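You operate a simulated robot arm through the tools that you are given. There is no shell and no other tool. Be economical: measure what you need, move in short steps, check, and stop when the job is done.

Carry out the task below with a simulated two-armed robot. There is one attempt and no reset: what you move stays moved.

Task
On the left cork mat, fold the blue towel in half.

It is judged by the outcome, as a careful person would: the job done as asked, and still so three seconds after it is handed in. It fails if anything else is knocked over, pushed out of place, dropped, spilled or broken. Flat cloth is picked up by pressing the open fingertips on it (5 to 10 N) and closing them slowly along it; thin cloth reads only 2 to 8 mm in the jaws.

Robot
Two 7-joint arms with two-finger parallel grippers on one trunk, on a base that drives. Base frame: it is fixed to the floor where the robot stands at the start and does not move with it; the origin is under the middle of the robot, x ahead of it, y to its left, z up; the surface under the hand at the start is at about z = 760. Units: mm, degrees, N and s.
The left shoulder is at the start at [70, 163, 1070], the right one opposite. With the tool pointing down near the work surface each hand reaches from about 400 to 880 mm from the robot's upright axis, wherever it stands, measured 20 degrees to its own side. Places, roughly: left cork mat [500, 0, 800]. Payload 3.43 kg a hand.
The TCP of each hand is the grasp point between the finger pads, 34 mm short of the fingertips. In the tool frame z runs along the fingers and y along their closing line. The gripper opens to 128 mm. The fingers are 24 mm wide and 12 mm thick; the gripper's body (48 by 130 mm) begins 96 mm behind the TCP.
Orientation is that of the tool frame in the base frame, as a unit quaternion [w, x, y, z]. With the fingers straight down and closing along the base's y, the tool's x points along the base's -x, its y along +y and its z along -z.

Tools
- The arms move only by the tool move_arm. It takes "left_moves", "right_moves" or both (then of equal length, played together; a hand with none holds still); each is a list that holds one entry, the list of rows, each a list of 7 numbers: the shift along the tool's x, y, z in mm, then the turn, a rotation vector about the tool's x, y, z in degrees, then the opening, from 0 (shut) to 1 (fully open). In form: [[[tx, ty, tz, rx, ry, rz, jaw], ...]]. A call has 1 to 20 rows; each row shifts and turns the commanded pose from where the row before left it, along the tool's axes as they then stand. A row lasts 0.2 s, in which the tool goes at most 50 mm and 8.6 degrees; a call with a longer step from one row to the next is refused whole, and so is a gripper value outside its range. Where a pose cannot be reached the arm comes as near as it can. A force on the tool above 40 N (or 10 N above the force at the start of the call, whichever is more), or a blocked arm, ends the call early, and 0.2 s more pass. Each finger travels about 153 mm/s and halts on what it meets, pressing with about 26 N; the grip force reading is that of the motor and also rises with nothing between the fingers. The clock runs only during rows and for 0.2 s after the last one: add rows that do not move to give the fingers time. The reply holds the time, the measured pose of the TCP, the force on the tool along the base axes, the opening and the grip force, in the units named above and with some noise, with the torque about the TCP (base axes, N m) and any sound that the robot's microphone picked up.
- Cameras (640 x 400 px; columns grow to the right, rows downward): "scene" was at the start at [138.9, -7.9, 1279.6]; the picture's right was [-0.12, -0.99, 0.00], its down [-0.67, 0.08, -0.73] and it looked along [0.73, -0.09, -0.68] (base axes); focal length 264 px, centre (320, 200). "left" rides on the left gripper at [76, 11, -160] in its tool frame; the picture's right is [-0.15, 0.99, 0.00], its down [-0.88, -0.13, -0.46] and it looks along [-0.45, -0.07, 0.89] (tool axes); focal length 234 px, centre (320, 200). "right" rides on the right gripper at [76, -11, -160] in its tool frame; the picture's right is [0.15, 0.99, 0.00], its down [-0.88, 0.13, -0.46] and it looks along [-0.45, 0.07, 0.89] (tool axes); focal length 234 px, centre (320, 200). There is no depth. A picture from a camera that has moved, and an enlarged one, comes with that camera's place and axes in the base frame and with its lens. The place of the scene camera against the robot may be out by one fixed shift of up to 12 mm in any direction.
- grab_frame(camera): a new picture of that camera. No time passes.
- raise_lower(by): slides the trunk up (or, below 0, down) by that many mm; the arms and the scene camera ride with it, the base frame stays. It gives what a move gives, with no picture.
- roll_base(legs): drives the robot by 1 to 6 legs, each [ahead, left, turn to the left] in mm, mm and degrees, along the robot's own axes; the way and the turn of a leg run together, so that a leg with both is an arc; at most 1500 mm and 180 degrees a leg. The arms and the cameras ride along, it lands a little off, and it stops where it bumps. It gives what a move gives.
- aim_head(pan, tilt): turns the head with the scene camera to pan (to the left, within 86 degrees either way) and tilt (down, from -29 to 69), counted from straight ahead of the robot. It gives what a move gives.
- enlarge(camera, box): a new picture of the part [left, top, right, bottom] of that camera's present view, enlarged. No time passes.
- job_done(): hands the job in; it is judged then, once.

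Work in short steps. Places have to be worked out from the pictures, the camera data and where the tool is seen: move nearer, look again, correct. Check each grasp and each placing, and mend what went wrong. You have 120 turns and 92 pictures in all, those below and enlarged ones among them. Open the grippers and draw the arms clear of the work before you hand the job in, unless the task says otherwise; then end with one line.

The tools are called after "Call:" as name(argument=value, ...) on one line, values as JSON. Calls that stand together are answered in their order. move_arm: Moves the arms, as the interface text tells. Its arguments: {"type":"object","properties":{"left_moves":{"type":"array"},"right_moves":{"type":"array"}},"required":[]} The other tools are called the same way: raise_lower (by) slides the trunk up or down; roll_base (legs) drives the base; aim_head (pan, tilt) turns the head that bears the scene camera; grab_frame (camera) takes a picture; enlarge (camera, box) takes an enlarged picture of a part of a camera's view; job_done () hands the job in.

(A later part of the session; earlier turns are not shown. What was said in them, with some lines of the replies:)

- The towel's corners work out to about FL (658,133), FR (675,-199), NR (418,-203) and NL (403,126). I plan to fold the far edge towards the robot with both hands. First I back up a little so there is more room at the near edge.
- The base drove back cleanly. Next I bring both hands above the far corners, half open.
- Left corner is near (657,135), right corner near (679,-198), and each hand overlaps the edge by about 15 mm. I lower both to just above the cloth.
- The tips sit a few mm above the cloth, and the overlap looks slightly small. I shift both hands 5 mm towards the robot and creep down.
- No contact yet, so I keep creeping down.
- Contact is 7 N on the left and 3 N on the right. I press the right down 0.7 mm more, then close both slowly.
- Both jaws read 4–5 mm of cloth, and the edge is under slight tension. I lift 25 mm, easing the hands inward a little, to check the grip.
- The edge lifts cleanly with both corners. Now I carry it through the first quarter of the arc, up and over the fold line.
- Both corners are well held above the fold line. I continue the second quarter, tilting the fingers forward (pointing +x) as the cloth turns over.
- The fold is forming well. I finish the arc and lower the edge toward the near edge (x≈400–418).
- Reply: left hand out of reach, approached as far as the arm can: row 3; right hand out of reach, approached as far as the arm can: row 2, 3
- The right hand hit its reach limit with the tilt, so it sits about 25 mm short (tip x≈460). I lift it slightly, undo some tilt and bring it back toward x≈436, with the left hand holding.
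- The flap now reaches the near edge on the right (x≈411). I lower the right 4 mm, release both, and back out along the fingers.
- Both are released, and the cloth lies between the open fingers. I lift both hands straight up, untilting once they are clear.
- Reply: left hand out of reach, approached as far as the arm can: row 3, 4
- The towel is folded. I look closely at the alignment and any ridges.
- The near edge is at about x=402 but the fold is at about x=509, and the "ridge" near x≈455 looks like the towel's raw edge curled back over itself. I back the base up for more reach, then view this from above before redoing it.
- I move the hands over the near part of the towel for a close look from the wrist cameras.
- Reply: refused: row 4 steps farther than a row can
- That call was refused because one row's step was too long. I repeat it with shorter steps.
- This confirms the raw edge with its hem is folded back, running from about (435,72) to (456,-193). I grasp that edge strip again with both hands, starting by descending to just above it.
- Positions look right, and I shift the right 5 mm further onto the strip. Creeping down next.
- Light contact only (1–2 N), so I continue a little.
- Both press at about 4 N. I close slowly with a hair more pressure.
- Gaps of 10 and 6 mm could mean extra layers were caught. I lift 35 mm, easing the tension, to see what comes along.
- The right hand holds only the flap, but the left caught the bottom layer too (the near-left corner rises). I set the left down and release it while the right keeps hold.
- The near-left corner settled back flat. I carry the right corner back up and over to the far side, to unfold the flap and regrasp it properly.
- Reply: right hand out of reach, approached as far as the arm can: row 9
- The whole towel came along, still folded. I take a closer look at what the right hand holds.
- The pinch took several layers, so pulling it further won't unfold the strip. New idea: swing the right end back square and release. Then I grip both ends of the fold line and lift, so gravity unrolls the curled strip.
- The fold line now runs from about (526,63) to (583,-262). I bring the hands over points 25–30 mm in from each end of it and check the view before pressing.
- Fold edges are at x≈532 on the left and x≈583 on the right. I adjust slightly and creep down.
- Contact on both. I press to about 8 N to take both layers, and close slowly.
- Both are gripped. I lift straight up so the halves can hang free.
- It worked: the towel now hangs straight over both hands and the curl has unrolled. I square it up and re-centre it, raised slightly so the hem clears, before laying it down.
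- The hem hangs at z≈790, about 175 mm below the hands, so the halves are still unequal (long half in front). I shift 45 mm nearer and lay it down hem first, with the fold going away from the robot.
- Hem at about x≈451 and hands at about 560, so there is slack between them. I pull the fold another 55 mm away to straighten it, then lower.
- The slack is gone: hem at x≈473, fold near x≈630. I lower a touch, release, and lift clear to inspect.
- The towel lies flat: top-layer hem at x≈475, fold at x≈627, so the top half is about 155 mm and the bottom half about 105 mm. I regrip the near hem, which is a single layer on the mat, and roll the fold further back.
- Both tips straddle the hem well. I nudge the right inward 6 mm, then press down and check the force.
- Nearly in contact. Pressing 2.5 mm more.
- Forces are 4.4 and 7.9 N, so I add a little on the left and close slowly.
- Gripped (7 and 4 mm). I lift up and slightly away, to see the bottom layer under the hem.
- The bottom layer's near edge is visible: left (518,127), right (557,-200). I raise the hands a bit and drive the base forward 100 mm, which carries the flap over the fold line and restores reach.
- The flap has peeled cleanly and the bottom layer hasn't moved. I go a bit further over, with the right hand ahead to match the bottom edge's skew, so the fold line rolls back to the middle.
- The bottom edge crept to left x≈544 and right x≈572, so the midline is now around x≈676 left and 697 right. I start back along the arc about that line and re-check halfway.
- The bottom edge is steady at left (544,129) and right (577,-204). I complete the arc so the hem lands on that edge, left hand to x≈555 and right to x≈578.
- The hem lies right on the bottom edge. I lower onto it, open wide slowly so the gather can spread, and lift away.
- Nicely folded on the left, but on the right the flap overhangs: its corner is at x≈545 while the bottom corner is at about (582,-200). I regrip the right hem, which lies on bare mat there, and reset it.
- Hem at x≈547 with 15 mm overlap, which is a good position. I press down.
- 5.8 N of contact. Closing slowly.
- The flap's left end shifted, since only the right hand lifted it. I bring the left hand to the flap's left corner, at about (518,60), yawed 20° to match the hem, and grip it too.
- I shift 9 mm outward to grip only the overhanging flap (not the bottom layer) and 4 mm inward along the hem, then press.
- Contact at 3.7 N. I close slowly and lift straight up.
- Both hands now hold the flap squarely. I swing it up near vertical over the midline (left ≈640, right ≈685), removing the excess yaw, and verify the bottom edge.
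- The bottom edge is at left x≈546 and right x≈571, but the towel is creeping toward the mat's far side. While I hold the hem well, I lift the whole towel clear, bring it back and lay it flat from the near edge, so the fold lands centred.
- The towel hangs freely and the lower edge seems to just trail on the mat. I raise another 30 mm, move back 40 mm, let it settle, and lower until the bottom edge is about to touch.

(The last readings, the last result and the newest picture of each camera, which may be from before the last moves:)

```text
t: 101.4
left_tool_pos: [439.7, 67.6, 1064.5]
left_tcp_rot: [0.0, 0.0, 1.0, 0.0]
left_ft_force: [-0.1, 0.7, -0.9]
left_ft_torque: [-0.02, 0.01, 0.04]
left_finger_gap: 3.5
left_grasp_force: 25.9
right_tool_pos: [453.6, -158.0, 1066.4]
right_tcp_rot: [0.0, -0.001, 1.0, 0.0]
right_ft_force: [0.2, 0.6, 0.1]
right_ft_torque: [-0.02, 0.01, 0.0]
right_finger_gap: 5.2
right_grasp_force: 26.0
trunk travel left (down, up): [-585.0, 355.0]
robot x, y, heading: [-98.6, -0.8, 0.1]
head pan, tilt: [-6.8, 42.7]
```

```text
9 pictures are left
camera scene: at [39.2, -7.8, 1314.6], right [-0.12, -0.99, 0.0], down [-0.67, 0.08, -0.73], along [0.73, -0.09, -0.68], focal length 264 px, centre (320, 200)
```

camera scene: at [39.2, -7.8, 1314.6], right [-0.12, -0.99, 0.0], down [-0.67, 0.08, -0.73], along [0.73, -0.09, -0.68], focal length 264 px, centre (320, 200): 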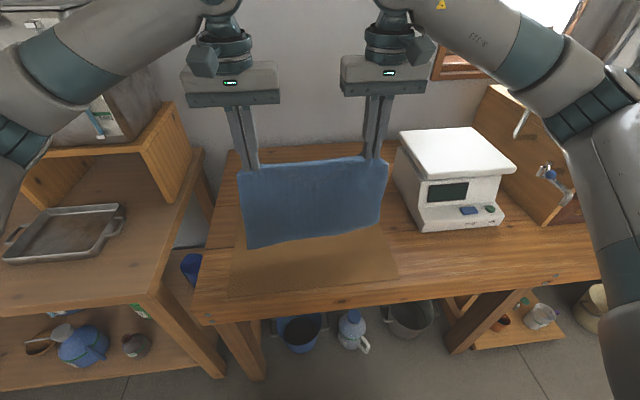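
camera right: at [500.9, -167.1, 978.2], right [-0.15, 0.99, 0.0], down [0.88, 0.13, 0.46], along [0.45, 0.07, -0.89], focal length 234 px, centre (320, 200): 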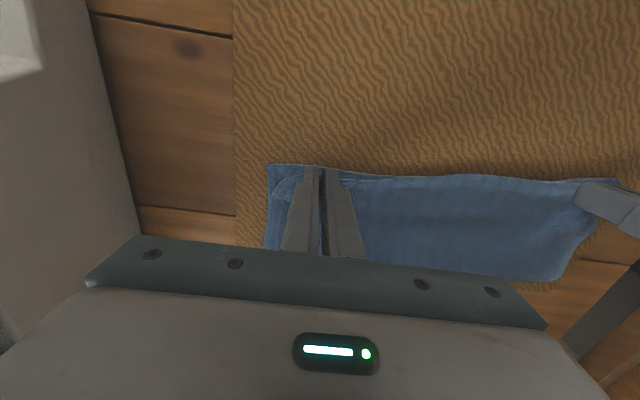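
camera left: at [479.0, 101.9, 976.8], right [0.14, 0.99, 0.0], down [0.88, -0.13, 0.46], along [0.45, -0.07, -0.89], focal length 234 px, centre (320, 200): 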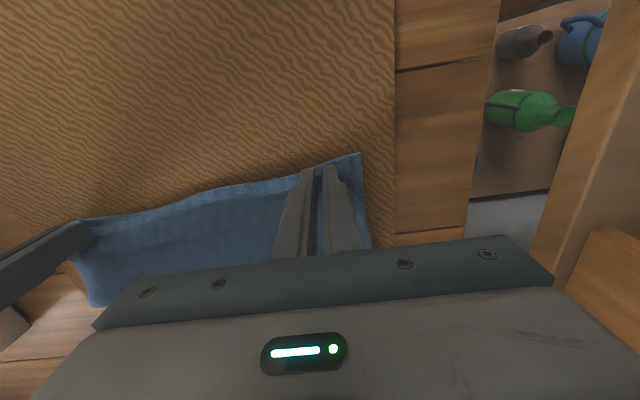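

I lower until the edge touches, then advance away on a near-taut path so the bottom half lies flat.

Call:
move_arm(left_moves=[[[0, 0, 13, 0, 0, 0, 0], [0, 0, 13, 0, 0, 0, 0], [0, 0, 12, 0, 0, 0, 0], [0, 0, 0, 0, 0, 0, 0], [-17, 0, 1, 0, 0, 0, 0], [-17, 0, 2, 0, 0, 0, 0], [-16, 0, 3, 0, 0, 0, 0], [-17, 0, 5, 0, 0, 0, 0], [-17, 0, 6, 0, 0, 0, 0], [-16, 0, 8, 0, 0, 0, 0], [-20, 0, 16, 0, 0, 0, 0], [-20, 0, 19, 0, 0, 0, 0], [-10, 0, 20, 0, 0, 0, 0], [-10, 0, 20, 0, 0, 0, 0], [-5, 0, 20, 0, 0, 0, 0], [0, 0, 0, 0, 0, 0, 0], [0, 0, 0, 0, 0, 0, 0]]], right_moves=[[[0, 0, 13, 0, 0, 0, 0], [0, 0, 13, 0, 0, 0, 0], [0, 0, 12, 0, 0, 0, 0], [0, 0, 0, 0, 0, 0, 0], [-17, 0, 1, 0, 0, 0, 0], [-17, 0, 2, 0, 0, 0, 0], [-16, 0, 3, 0, 0, 0, 0], [-17, 0, 5, 0, 0, 0, 0], [-17, 0, 6, 0, 0, 0, 0], [-16, 0, 8, 0, 0, 0, 0], [-20, 0, 16, 0, 0, 0, 0], [-20, 0, 19, 0, 0, 0, 0], [-10, 0, 20, 0, 0, 0, 0], [-10, 0, 20, 0, 0, 0, 0], [-5, 0, 20, 0, 0, 0, 0], [0, 0, 0, 0, 0, 0, 0], [0, 0, 0, 0, 0, 0, 0]]])

Call:
enlarge(camera="scene", box=[200, 120, 420, 300])

```text
t: 105.0
left_tool_pos: [606.0, 66.7, 907.3]
left_tcp_rot: [0.0, -0.001, 1.0, 0.0]
left_ft_force: [0.3, 0.0, -0.4]
left_ft_torque: [-0.03, 0.06, 0.04]
left_finger_gap: 4.0
left_grasp_force: 25.3
right_tool_pos: [619.1, -158.4, 907.5]
right_tcp_rot: [0.0, 0.0, 1.0, 0.0]
right_ft_force: [0.0, -0.1, -0.6]
right_ft_torque: [0.01, 0.02, 0.0]
right_finger_gap: 5.0
right_grasp_force: 25.7
trunk travel left (down, up): [-585.0, 355.0]
robot x, y, heading: [-100.2, 2.9, 0.3]
head pan, tilt: [-6.8, 42.7]
```

```text
2.22 times, centred on (310, 210) of scene
camera zoom: at [39.5, -7.8, 1314.5], right [-0.12, -0.99, 0.0], down [-0.67, 0.08, -0.73], along [0.73, -0.09, -0.68], focal length 587 px, centre (342, 178)
```

zoom: 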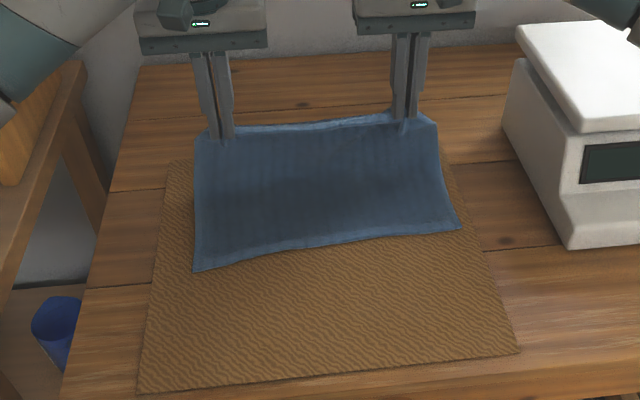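

The bottom edge is at left (490,112) and right (515,-217), well inside the mat, so the midline should be around x≈622 left and 640 right. I move past it so the bottom half beds down, then check.

Call:
move_arm(left_moves=[[[-11, 0, 0, 0, 0, 0, 0], [-11, 0, 0, 0, 0, 0, 0], [-11, 0, 1, 0, 0, 0, 0], [-11, 0, 1, 0, 0, 0, 0], [0, 0, 0, 0, 0, 0, 0], [0, 0, 0, 0, 0, 0, 0]]], right_moves=[[[-12.5, 0, 0, 0, 0, 0, 0], [-12.5, 0, 0, 0, 0, 0, 0], [-12.5, 0, 1, 0, 0, 0, 0], [-12.5, 0, 1, 0, 0, 0, 0], [0, 0, 0, 0, 0, 0, 0], [0, 0, 0, 0, 0, 0, 0]]])

Call:
enlarge(camera="scene", box=[200, 120, 420, 300])

```text
t: 106.4
left_tool_pos: [649.8, 67.8, 905.0]
left_tcp_rot: [0.0, -0.002, 1.0, 0.001]
left_ft_force: [-0.7, -0.5, 0.0]
left_ft_torque: [-0.02, -0.01, 0.05]
left_finger_gap: 3.7
left_grasp_force: 25.7
right_tool_pos: [668.1, -158.6, 906.9]
right_tcp_rot: [-0.001, -0.001, 1.0, 0.0]
right_ft_force: [-0.1, -0.2, 0.0]
right_ft_torque: [-0.01, 0.01, 0.01]
right_finger_gap: 5.1
right_grasp_force: 25.8
trunk travel left (down, up): [-585.0, 355.0]
robot x, y, heading: [-99.9, -1.9, 0.1]
head pan, tilt: [-6.8, 42.7]
```

```text
2.22 times, centred on (310, 210) of scene
camera zoom: at [39.3, -7.7, 1314.6], right [-0.12, -0.99, 0.0], down [-0.67, 0.08, -0.73], along [0.73, -0.09, -0.68], focal length 587 px, centre (342, 178)
```

zoom: 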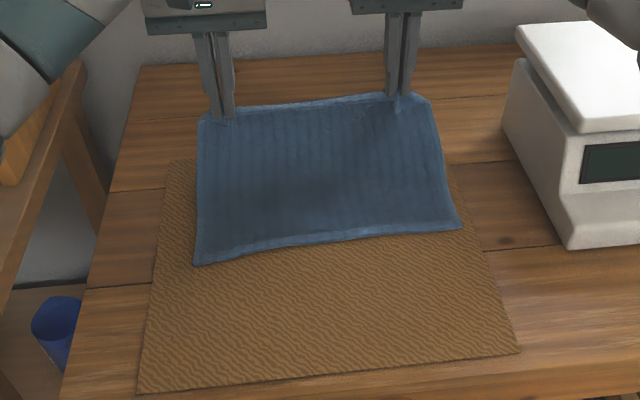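

The bottom edge stays put at left x≈497 and right x≈516. I fold back along the arc so the hem lands on it, left hand to x≈507 and right to x≈521.

Call:
move_arm(left_moves=[[[10.5, -0.7, -7.5, 0, 0, 0, 0], [10.5, -0.7, -7.5, 0, 0, 0, 0], [15, -0.7, 1, 0, 0, 0, 0], [15, -0.7, 1, 0, 0, 0, 0], [15, -0.7, 6, 0, 0, 0, 0], [15, -0.7, 6, 0, 0, 0, 0], [13.5, -0.7, 10, 0, 0, 0, 0], [13.5, -0.7, 10, 0, 0, 0, 0], [9, 0, 11, 0, 0, 0, 0], [9, 0, 11, 0, 0, 0, 0], [6, 0, 12, 0, 0, 0, 0], [6, 0, 12, 0, 0, 0, 0], [2.5, 0, 9, 0, 0, 0, 0], [2.5, 0, 9, 0, 0, 0, 0], [0, 0, 5, 0, 0, 0, 0], [0, 0, 5, 0, 0, 0, 0], [0, 0, 0, 0, 0, 0, 0], [0, 0, 0, 0, 0, 0, 0]]], right_moves=[[[13, -0.7, -7.5, 0, 0, 0, 0], [13, -0.7, -7.5, 0, 0, 0, 0], [15, -0.7, 1, 0, 0, 0, 0], [15, -0.7, 1, 0, 0, 0, 0], [15, -0.7, 6, 0, 0, 0, 0], [15, -0.7, 6, 0, 0, 0, 0], [13.5, -0.7, 10, 0, 0, 0, 0], [13.5, -0.7, 10, 0, 0, 0, 0], [9, 0, 11, 0, 0, 0, 0], [9, 0, 11, 0, 0, 0, 0], [6, 0, 12, 0, 0, 0, 0], [6, 0, 12, 0, 0, 0, 0], [2, 0, 9, 0, 0, 0, 0], [2, 0, 9, 0, 0, 0, 0], [0, 0, 5, 0, 0, 0, 0], [0, 0, 5, 0, 0, 0, 0], [0, 0, 0, 0, 0, 0, 0], [0, 0, 0, 0, 0, 0, 0]]])

Call:
enlarge(camera="scene", box=[220, 150, 400, 280])

```text
t: 110.2
left_tool_pos: [506.6, 61.1, 811.6]
left_tcp_rot: [0.0, -0.001, 1.0, -0.001]
left_ft_force: [0.5, -0.4, 1.0]
left_ft_torque: [0.02, 0.0, 0.04]
left_finger_gap: 4.0
left_grasp_force: 25.7
right_tool_pos: [520.8, -163.9, 812.9]
right_tcp_rot: [0.0, -0.002, 1.0, 0.001]
right_ft_force: [0.0, 1.5, 0.5]
right_ft_torque: [0.01, 0.0, -0.03]
right_finger_gap: 5.1
right_grasp_force: 26.5
trunk travel left (down, up): [-585.0, 355.0]
robot x, y, heading: [-97.8, -0.4, 0.3]
head pan, tilt: [-6.8, 42.7]
```

```text
3.08 times, centred on (310, 215) of scene
camera zoom: at [39.0, -7.8, 1314.6], right [-0.12, -0.99, 0.0], down [-0.67, 0.08, -0.73], along [0.73, -0.09, -0.68], focal length 812 px, centre (351, 154)
```

zoom: 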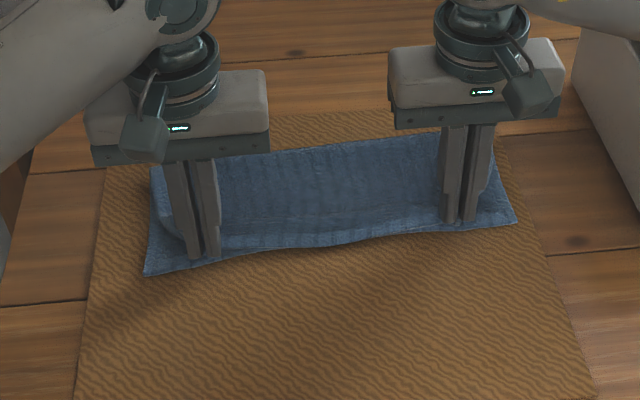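

Alignment looks good at both ends. I lower slightly, open slowly, lift straight up, and only then back away.

Call:
move_arm(left_moves=[[[0, 0, 3, 0, 0, 0, 0], [0, 0, 0, 0, 0, 0, 0.04], [0, 0, 0, 0, 0, 0, 0.1], [0, 0, 0, 0, 0, 0, 0.18], [0, 0, 0, 0, 0, 0, 0.28], [0, 0, 0, 0, 0, 0, 0.35], [0, 0, -3, 0, 0, 0, 0.35], [0, 0, -8, 0, 0, 0, 0.35], [0, 0, -20, 0, 0, 0, 0.35], [0, 0, -30, 0, 0, 0, 0.35], [0, 0, -35, 0, 0, 0, 0.35], [0, 15, -35, 0, 0, 0, 0.35], [0, 30, -10, 0, 0, 0, 0.35], [0, 35, 0, 0, 0, 0, 0.35], [0, 35, 0, 0, 0, 0, 0.35], [0, 0, 0, 0, 0, 0, 0.35]]], right_moves=[[[0, 0, 3, 0, 0, 0, 0], [0, 0, 0, 0, 0, 0, 0.04], [0, 0, 0, 0, 0, 0, 0.1], [0, 0, 0, 0, 0, 0, 0.18], [0, 0, 0, 0, 0, 0, 0.28], [0, 0, 0, 0, 0, 0, 0.35], [0, 0, -3, 0, 0, 0, 0.35], [0, 0, -8, 0, 0, 0, 0.35], [0, 0, -20, 0, 0, 0, 0.35], [0, 0, -30, 0, 0, 0, 0.35], [0, 0, -35, 0, 0, 0, 0.35], [0, 0, -35, 0, 0, 0, 0.35], [0, 0, -40, 0, 0, 0, 0.35], [30, -10, -20, 0, 0, 0, 0.35], [40, -10, 0, 0, 0, 0, 0.35], [0, 0, 0, 0, 0, 0, 0.35]]])

Call:
enlarge(camera="scene", box=[220, 150, 400, 280])

```text
t: 113.6
left_tool_pos: [506.3, 175.2, 949.2]
left_tcp_rot: [-0.001, -0.001, 1.0, 0.0]
left_ft_force: [-0.2, -1.1, -1.5]
left_ft_torque: [0.0, 0.04, 0.0]
left_finger_gap: 44.6
left_grasp_force: 0.0
right_tool_pos: [452.0, -185.3, 1000.0]
right_tcp_rot: [-0.001, -0.001, 1.0, 0.0]
right_ft_force: [0.5, 0.1, 0.3]
right_ft_torque: [0.02, 0.0, 0.02]
right_finger_gap: 44.6
right_grasp_force: 0.0
trunk travel left (down, up): [-585.0, 355.0]
robot x, y, heading: [-103.1, 2.8, -0.0]
head pan, tilt: [-6.8, 42.7]
```

```text
3.08 times, centred on (310, 215) of scene
camera zoom: at [39.8, -8.2, 1314.5], right [-0.12, -0.99, 0.0], down [-0.67, 0.08, -0.73], along [0.73, -0.09, -0.68], focal length 812 px, centre (351, 154)
```

zoom: 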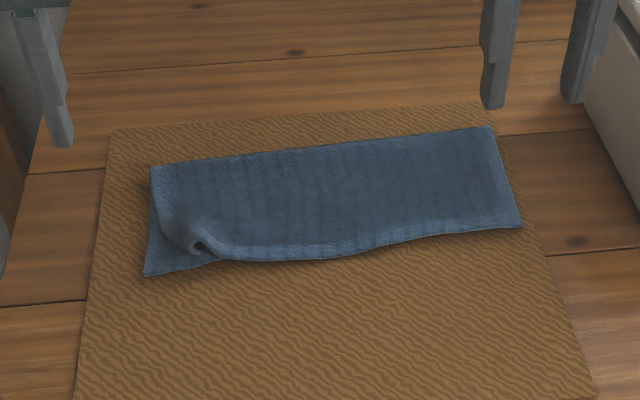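

The right side is excellent. On the left the flap's corner stayed gathered near (520,69) instead of (497,112). I bring the left hand above that pucker for a close view.

Call:
move_arm(left_moves=[[[-5, -35, 0, 0, 0, 0, 0.3], [-5, -35, 15, 0, 0, 0, 0.3], [-4, -35, 25, 0, 0, 0, 0.3], [0, 0, 30, 0, 0, 0, 0.3], [0, 0, 30, 0, 0, 0, 0.3], [0, 0, 20, 0, 0, 0, 0.3], [0, 0, 0, 0, 0, 0, 0.3]]])

Call:
enlarge(camera="left", box=[200, 100, 440, 250])

```text
t: 115.2
left_tool_pos: [519.9, 71.9, 830.0]
left_tcp_rot: [0.0, -0.001, 1.0, 0.0]
left_ft_force: [-0.3, 0.2, 0.2]
left_ft_torque: [0.03, 0.04, -0.01]
left_finger_gap: 38.5
left_grasp_force: 0.1
right_tool_pos: [451.6, -184.4, 1000.3]
right_tcp_rot: [0.0, -0.001, 1.0, 0.0]
right_ft_force: [0.1, -0.4, 0.7]
right_ft_torque: [-0.02, 0.01, 0.01]
right_finger_gap: 44.8
right_grasp_force: 0.1
trunk travel left (down, up): [-585.0, 355.0]
robot x, y, heading: [-99.6, -1.4, 0.1]
head pan, tilt: [-6.8, 42.7]
```

```text
2.67 times, centred on (320, 175) of left
camera zoom: at [444.8, 82.4, 989.3], right [0.14, 0.99, 0.0], down [0.88, -0.13, 0.46], along [0.45, -0.07, -0.89], focal length 624 px, centre (320, 267)
```

zoom: 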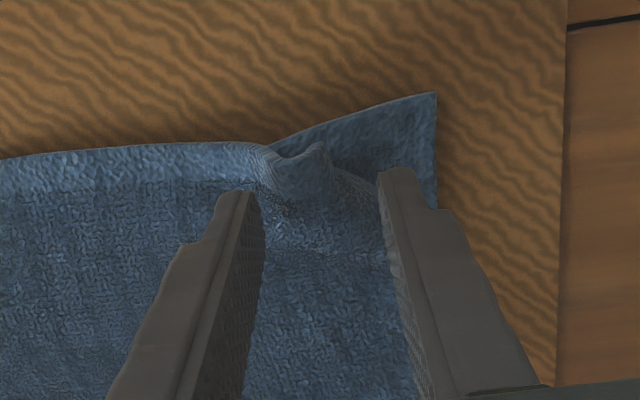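

The hem's pucker stands up at about (509,69), with the corner folded back to about (527,93). I pinch just that standing pucker without pressing the layers below.

Call:
move_arm(left_moves=[[[10, -3, 8, 0, 0, 0, 0.3], [0, 0, 8, 0, 0, 0, 0.3], [0, 0, 4, 0, 0, 0, 0.3], [0, 0, 0, 0, 0, 0, 0.25], [0, 0, 0, 0, 0, 0, 0.2], [0, 0, 0, 0, 0, 0, 0.16], [0, 0, 0, 0, 0, 0, 0.12], [0, 0, 0, 0, 0, 0, 0.08], [0, 0, 0, 0, 0, 0, 0.04], [0, 0, 0, 0, 0, 0, 0], [0, 0, 0, 0, 0, 0, 0], [0, 0, 0, 0, 0, 0, 0]]])

```text
t: 117.8
left_tool_pos: [510.5, 68.1, 811.2]
left_tcp_rot: [0.0, -0.001, 1.0, 0.0]
left_ft_force: [-0.1, -0.5, 0.0]
left_ft_torque: [-0.02, 0.0, -0.02]
left_finger_gap: 5.0
left_grasp_force: 26.1
right_tool_pos: [451.7, -185.7, 1000.8]
right_tcp_rot: [0.0, -0.001, 1.0, 0.0]
right_ft_force: [0.2, -0.5, 0.2]
right_ft_torque: [0.01, 0.04, 0.0]
right_finger_gap: 45.0
right_grasp_force: 0.0
trunk travel left (down, up): [-585.0, 355.0]
robot x, y, heading: [-96.0, 3.5, 0.2]
head pan, tilt: [-6.8, 42.7]
```

Pinched 5 mm of flap only. I lift it 40 mm so the corner drops straight, ease outward, then lay it back down moving inward so the corner points outward.

Call:
move_arm(left_moves=[[[0, 2, -12, 0, 0, 0, 0], [0, 4, -14, 0, 0, 0, 0], [0, 4, -14, 0, 0, 0, 0], [4, 4, 0, 0, 0, 0, 0], [0, 0, 0, 0, 0, 0, 0], [0, 0, 0, 0, 0, 0, 0], [2, 0, 7, 0, 0, 0, 0], [1, 0, 7, 0, 0, 0, 0], [0, -2, 7, 0, 0, 0, 0], [0, -3, 7, 0, 0, 0, 0], [0, -3, 6, 0, 0, 0, 0], [0, -2, 6, 0, 0, 0, 0], [0, 0, 0, 0, 0, 0, 0]]])

Call:
enlarge(camera="left", box=[200, 100, 440, 250])

```text
t: 120.6
left_tool_pos: [504.4, 72.2, 810.9]
left_tcp_rot: [0.0, -0.001, 1.0, 0.0]
left_ft_force: [0.1, 0.2, 0.5]
left_ft_torque: [0.0, -0.02, 0.04]
left_finger_gap: 5.2
left_grasp_force: 26.2
right_tool_pos: [451.9, -183.6, 1000.1]
right_tcp_rot: [0.001, -0.001, 1.0, 0.0]
right_ft_force: [0.7, -1.0, -0.2]
right_ft_torque: [0.01, -0.03, -0.03]
right_finger_gap: 44.9
right_grasp_force: 0.1
trunk travel left (down, up): [-585.0, 355.0]
robot x, y, heading: [-100.8, -2.3, 0.2]
head pan, tilt: [-6.8, 42.7]
```

```text
2.67 times, centred on (320, 175) of left
camera zoom: at [427.1, 83.3, 969.8], right [0.14, 0.99, 0.0], down [0.88, -0.13, 0.46], along [0.45, -0.07, -0.89], focal length 624 px, centre (320, 267)
```

zoom: 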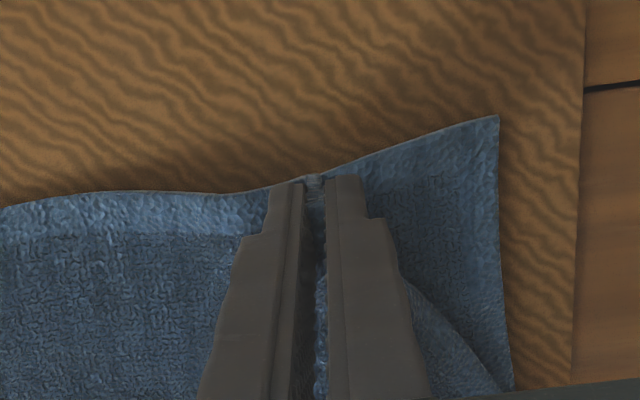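

The corner is still tucked behind the outer finger. I release, stay around the pucker with a small gap, shift 12 mm onto the flap and press lightly. Spreading the fingertips should then undo the gather in reverse.

Call:
move_arm(left_moves=[[[0, 0, 0, 0, 0, 0, 0.04], [0, 0, 0, 0, 0, 0, 0.1], [0, 0, -2, 0, 0, 0, 0.12], [-6, 2, 0, 0, 0, 0, 0.12], [-6, 2, 0, 0, 0, 0, 0.12], [0, 0, 2, 0, 0, 0, 0.12], [0, 0, 2, 0, 0, 0, 0.12], [0, 0, 1.5, 0, 0, 0, 0.12], [0, 0, 0, 0, 0, 0, 0.12]]])

```text
t: 122.6
left_tool_pos: [513.6, 76.0, 806.3]
left_tcp_rot: [-0.001, 0.0, 1.0, 0.001]
left_ft_force: [0.2, 0.4, 0.5]
left_ft_torque: [0.0, -0.01, -0.02]
left_finger_gap: 15.5
left_grasp_force: 0.3
right_tool_pos: [452.0, -184.4, 1001.0]
right_tcp_rot: [0.0, -0.001, 1.0, -0.001]
right_ft_force: [1.1, -0.7, -0.3]
right_ft_torque: [0.01, -0.01, -0.01]
right_finger_gap: 44.7
right_grasp_force: 0.1
trunk travel left (down, up): [-585.0, 355.0]
robot x, y, heading: [-101.1, -4.5, 0.1]
head pan, tilt: [-6.8, 42.7]
```

Barely touching, so I press 2.5 mm further.

Call:
move_arm(left_moves=[[[0, 0, 1.2, 0, 0, 0, 0.12], [0, 0, 1.2, 0, 0, 0, 0.12], [0, 0, 0, 0, 0, 0, 0.12]]])

```text
t: 123.4
left_tool_pos: [514.4, 76.3, 805.1]
left_tcp_rot: [0.0, -0.001, 1.0, 0.0]
left_ft_force: [0.4, -0.5, 1.9]
left_ft_torque: [-0.01, 0.01, 0.01]
left_finger_gap: 15.5
left_grasp_force: 0.1
right_tool_pos: [452.7, -184.2, 1001.6]
right_tcp_rot: [0.0, -0.001, 1.0, -0.001]
right_ft_force: [0.2, -0.2, -0.4]
right_ft_torque: [0.03, -0.01, 0.02]
right_finger_gap: 44.8
right_grasp_force: 0.1
trunk travel left (down, up): [-585.0, 355.0]
robot x, y, heading: [-100.8, 0.7, 0.1]
head pan, tilt: [-6.8, 42.7]
```

At 2 N, I add 1 mm, then spread the fingers slowly while easing outward, and lift clear.

Call:
move_arm(left_moves=[[[0, 0, 1, 0, 0, 0, 0.12], [0.8, 0.8, 0, 0, 0, 0, 0.15], [0.8, 0.8, 0, 0, 0, 0, 0.18], [0.8, 0.8, 0, 0, 0, 0, 0.21], [0.8, 0.8, 0, 0, 0, 0, 0.24], [0.8, 0.8, 0, 0, 0, 0, 0.27], [0.8, 0.8, 0, 0, 0, 0, 0.3], [0.8, 0.8, 0, 0, 0, 0, 0.33], [0.8, 0.8, 0, 0, 0, 0, 0.36], [0.8, 0.8, 0, 0, 0, 0, 0.39], [0.8, 0.8, 0, 0, 0, 0, 0.42], [0, 0, 0, 0, 0, 0, 0.42], [0, 0, -3, 0, 0, 0, 0.42], [0, 0, -12, 0, 0, 0, 0.42], [0, 0, -30, 0, 0, 0, 0.42], [0, 0, -40, 0, 0, 0, 0.42], [0, 20, -40, 0, 0, 0, 0.42], [0, 40, -10, 0, 0, 0, 0.42], [0, 40, 0, 0, 0, 0, 0.42]]])

Call:
enlarge(camera="scene", box=[220, 150, 400, 280])

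```text
t: 127.4
left_tool_pos: [507.0, 185.6, 940.8]
left_tcp_rot: [-0.001, 0.0, 1.0, -0.001]
left_ft_force: [-0.1, -0.8, 0.1]
left_ft_torque: [-0.01, -0.07, -0.02]
left_finger_gap: 53.8
left_grasp_force: 0.0
right_tool_pos: [451.1, -183.7, 1002.2]
right_tcp_rot: [0.0, -0.001, 1.0, 0.0]
right_ft_force: [-0.8, 0.3, 0.6]
right_ft_torque: [-0.04, -0.03, 0.02]
right_finger_gap: 44.8
right_grasp_force: 0.1
trunk travel left (down, up): [-585.0, 355.0]
robot x, y, heading: [-101.8, -0.8, 0.0]
head pan, tilt: [-6.8, 42.7]
```

```text
3.08 times, centred on (310, 215) of scene
camera zoom: at [38.6, -6.5, 1314.7], right [-0.12, -0.99, 0.0], down [-0.67, 0.08, -0.73], along [0.73, -0.09, -0.68], focal length 812 px, centre (351, 154)
```

zoom: 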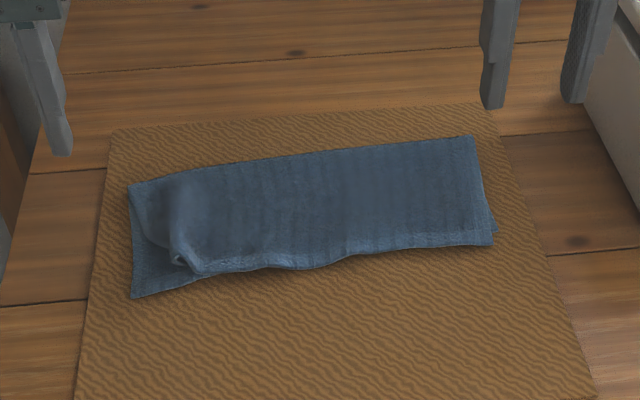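

The towel is flat and folded, but the left flap corner is bunched near (524,110) instead of at (476,122). I bring the left hand over that corner for one close look, with 2 pictures left.

Call:
move_arm(left_moves=[[[-3, -27, 0, 0, 0, 0, 0.3], [-3, -27, 15, 0, 0, 0, 0.3], [-3, -28, 20, 0, 0, 0, 0.3], [0, 0, 28, 0, 0, 0, 0.3], [0, 0, 28, 0, 0, 0, 0.3], [0, 0, 20, 0, 0, 0, 0.3], [0, 0, 0, 0, 0, 0, 0.3]]])

Call:
enlarge(camera="left", box=[200, 80, 440, 230])

```text
t: 129.0
left_tool_pos: [515.2, 102.0, 826.7]
left_tcp_rot: [0.0, -0.001, 1.0, 0.0]
left_ft_force: [-0.2, -0.3, -0.2]
left_ft_torque: [-0.01, 0.02, 0.01]
left_finger_gap: 38.4
left_grasp_force: 0.1
right_tool_pos: [452.3, -185.3, 1000.5]
right_tcp_rot: [-0.001, -0.001, 1.0, 0.0]
right_ft_force: [-0.1, 0.0, -1.1]
right_ft_torque: [0.01, 0.04, 0.04]
right_finger_gap: 45.0
right_grasp_force: 0.0
trunk travel left (down, up): [-585.0, 355.0]
robot x, y, heading: [-100.5, 2.2, -0.0]
head pan, tilt: [-6.8, 42.7]
```

```text
2.67 times, centred on (320, 155) of left
camera zoom: at [439.6, 112.9, 986.6], right [0.14, 0.99, 0.0], down [0.88, -0.13, 0.46], along [0.45, -0.07, -0.89], focal length 624 px, centre (320, 320)
```

zoom: 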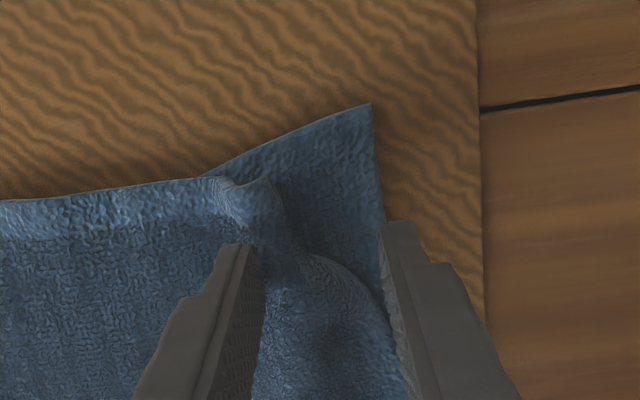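

The corner is gathered into the pucker at about (500,86). I pinch right there without pressing and check the gap.

Call:
move_arm(left_moves=[[[15, -17, 0, 0, 0, 0, 0.3], [0, 0, 9, 0, 0, 0, 0.3], [0, 0, 9, 0, 0, 0, 0.3], [0, 0, 0, 0, 0, 0, 0.25], [0, 0, 0, 0, 0, 0, 0.2], [0, 0, 0, 0, 0, 0, 0.16], [0, 0, 0, 0, 0, 0, 0.12], [0, 0, 0, 0, 0, 0, 0.08], [0, 0, 0, 0, 0, 0, 0.04], [0, 0, 0, 0, 0, 0, 0], [0, 0, 0, 0, 0, 0, 0], [0, 0, 0, 0, 0, 0, 0]]])

```text
t: 131.6
left_tool_pos: [501.1, 84.2, 808.8]
left_tcp_rot: [0.0, -0.001, 1.0, 0.0]
left_ft_force: [0.8, -0.7, -0.7]
left_ft_torque: [0.0, -0.02, 0.02]
left_finger_gap: 6.1
left_grasp_force: 26.7
right_tool_pos: [451.6, -185.5, 1000.9]
right_tcp_rot: [0.0, 0.0, 1.0, 0.001]
right_ft_force: [-0.3, 0.4, 0.2]
right_ft_torque: [0.0, -0.03, 0.0]
right_finger_gap: 44.7
right_grasp_force: 0.1
trunk travel left (down, up): [-585.0, 355.0]
robot x, y, heading: [-100.6, -1.5, -0.1]
head pan, tilt: [-6.8, 42.7]
```

6 mm caught with no vertical load. I lift 12 mm and draw the corner outward, watching the force.

Call:
move_arm(left_moves=[[[0, 0, -12, 0, 0, 0, 0], [4, 5, 0, 0, 0, 0, 0], [4, 5, 0, 0, 0, 0, 0], [4, 5, 0, 0, 0, 0, 0], [4, 4, 0, 0, 0, 0, 0], [0, 0, 0, 0, 0, 0, 0]]])

```text
t: 133.0
left_tool_pos: [485.1, 104.5, 822.2]
left_tcp_rot: [0.001, -0.001, 1.0, 0.001]
left_ft_force: [-0.2, -0.2, -0.2]
left_ft_torque: [-0.03, 0.0, -0.01]
left_finger_gap: 6.2
left_grasp_force: 26.4
right_tool_pos: [451.8, -185.8, 1000.3]
right_tcp_rot: [0.0, -0.001, 1.0, 0.001]
right_ft_force: [-0.8, -0.6, -0.3]
right_ft_torque: [-0.01, -0.01, -0.01]
right_finger_gap: 44.8
right_grasp_force: 0.1
trunk travel left (down, up): [-585.0, 355.0]
robot x, y, heading: [-98.8, -0.9, 0.1]
head pan, tilt: [-6.8, 42.7]
```

No tension. I add a final (-3,+5) mm, lower, open slowly, lift straight up and clear both arms.

Call:
move_arm(left_moves=[[[3, 5, 0, 0, 0, 0, 0], [0, 0, 6, 0, 0, 0, 0], [0, 0, 6, 0, 0, 0, 0], [0, 0, 0, 0, 0, 0, 0.04], [0, 0, 0, 0, 0, 0, 0.1], [0, 0, 0, 0, 0, 0, 0.18], [0, 0, 0, 0, 0, 0, 0.28], [0, 0, 0, 0, 0, 0, 0.35], [0, 0, -3, 0, 0, 0, 0.35], [0, 0, -8, 0, 0, 0, 0.35], [0, 0, -20, 0, 0, 0, 0.35], [0, 0, -30, 0, 0, 0, 0.35], [0, 0, -35, 0, 0, 0, 0.35], [0, 15, -35, 0, 0, 0, 0.35], [0, 35, -15, 0, 0, 0, 0.35], [0, 35, 0, 0, 0, 0, 0.35], [0, 0, 0, 0, 0, 0, 0.35]]])

Call:
enlarge(camera="scene", box=[220, 150, 400, 280])

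```text
t: 136.6
left_tool_pos: [481.0, 193.7, 956.6]
left_tcp_rot: [0.0, -0.001, 1.0, 0.0]
left_ft_force: [0.3, -0.3, 0.1]
left_ft_torque: [-0.03, -0.02, 0.01]
left_finger_gap: 44.8
left_grasp_force: 0.1
right_tool_pos: [453.0, -186.0, 1000.8]
right_tcp_rot: [0.0, -0.002, 1.0, 0.0]
right_ft_force: [0.7, 0.4, 1.0]
right_ft_torque: [0.03, -0.02, -0.02]
right_finger_gap: 44.6
right_grasp_force: 0.1
trunk travel left (down, up): [-585.0, 355.0]
robot x, y, heading: [-100.5, 3.2, 0.1]
head pan, tilt: [-6.8, 42.7]
```

```text
3.08 times, centred on (310, 215) of scene
camera zoom: at [39.3, -8.7, 1314.6], right [-0.12, -0.99, 0.0], down [-0.67, 0.08, -0.73], along [0.73, -0.09, -0.68], focal length 812 px, centre (351, 154)
```

zoom: 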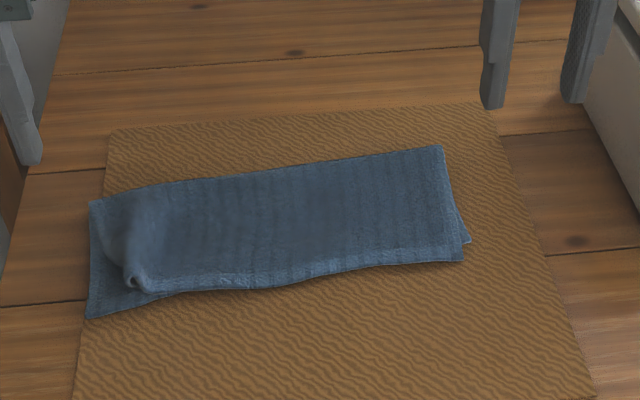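

I have no pictures left. The last one shows the towel doubled over, both arms clear with open grippers, and nothing else disturbed, so I hand the job in.

Call:
job_done()

```text
The job is handed in.
```

The blue towel is folded in half on the left cork mat, but not perfectly neatly. The top layer's near-left corner is still gathered about 40 mm short of the bottom corner, the top layer overhangs by about 12–15 mm at the right end, and the towel's left end sits at the mat's edge, a few millimetres over it.
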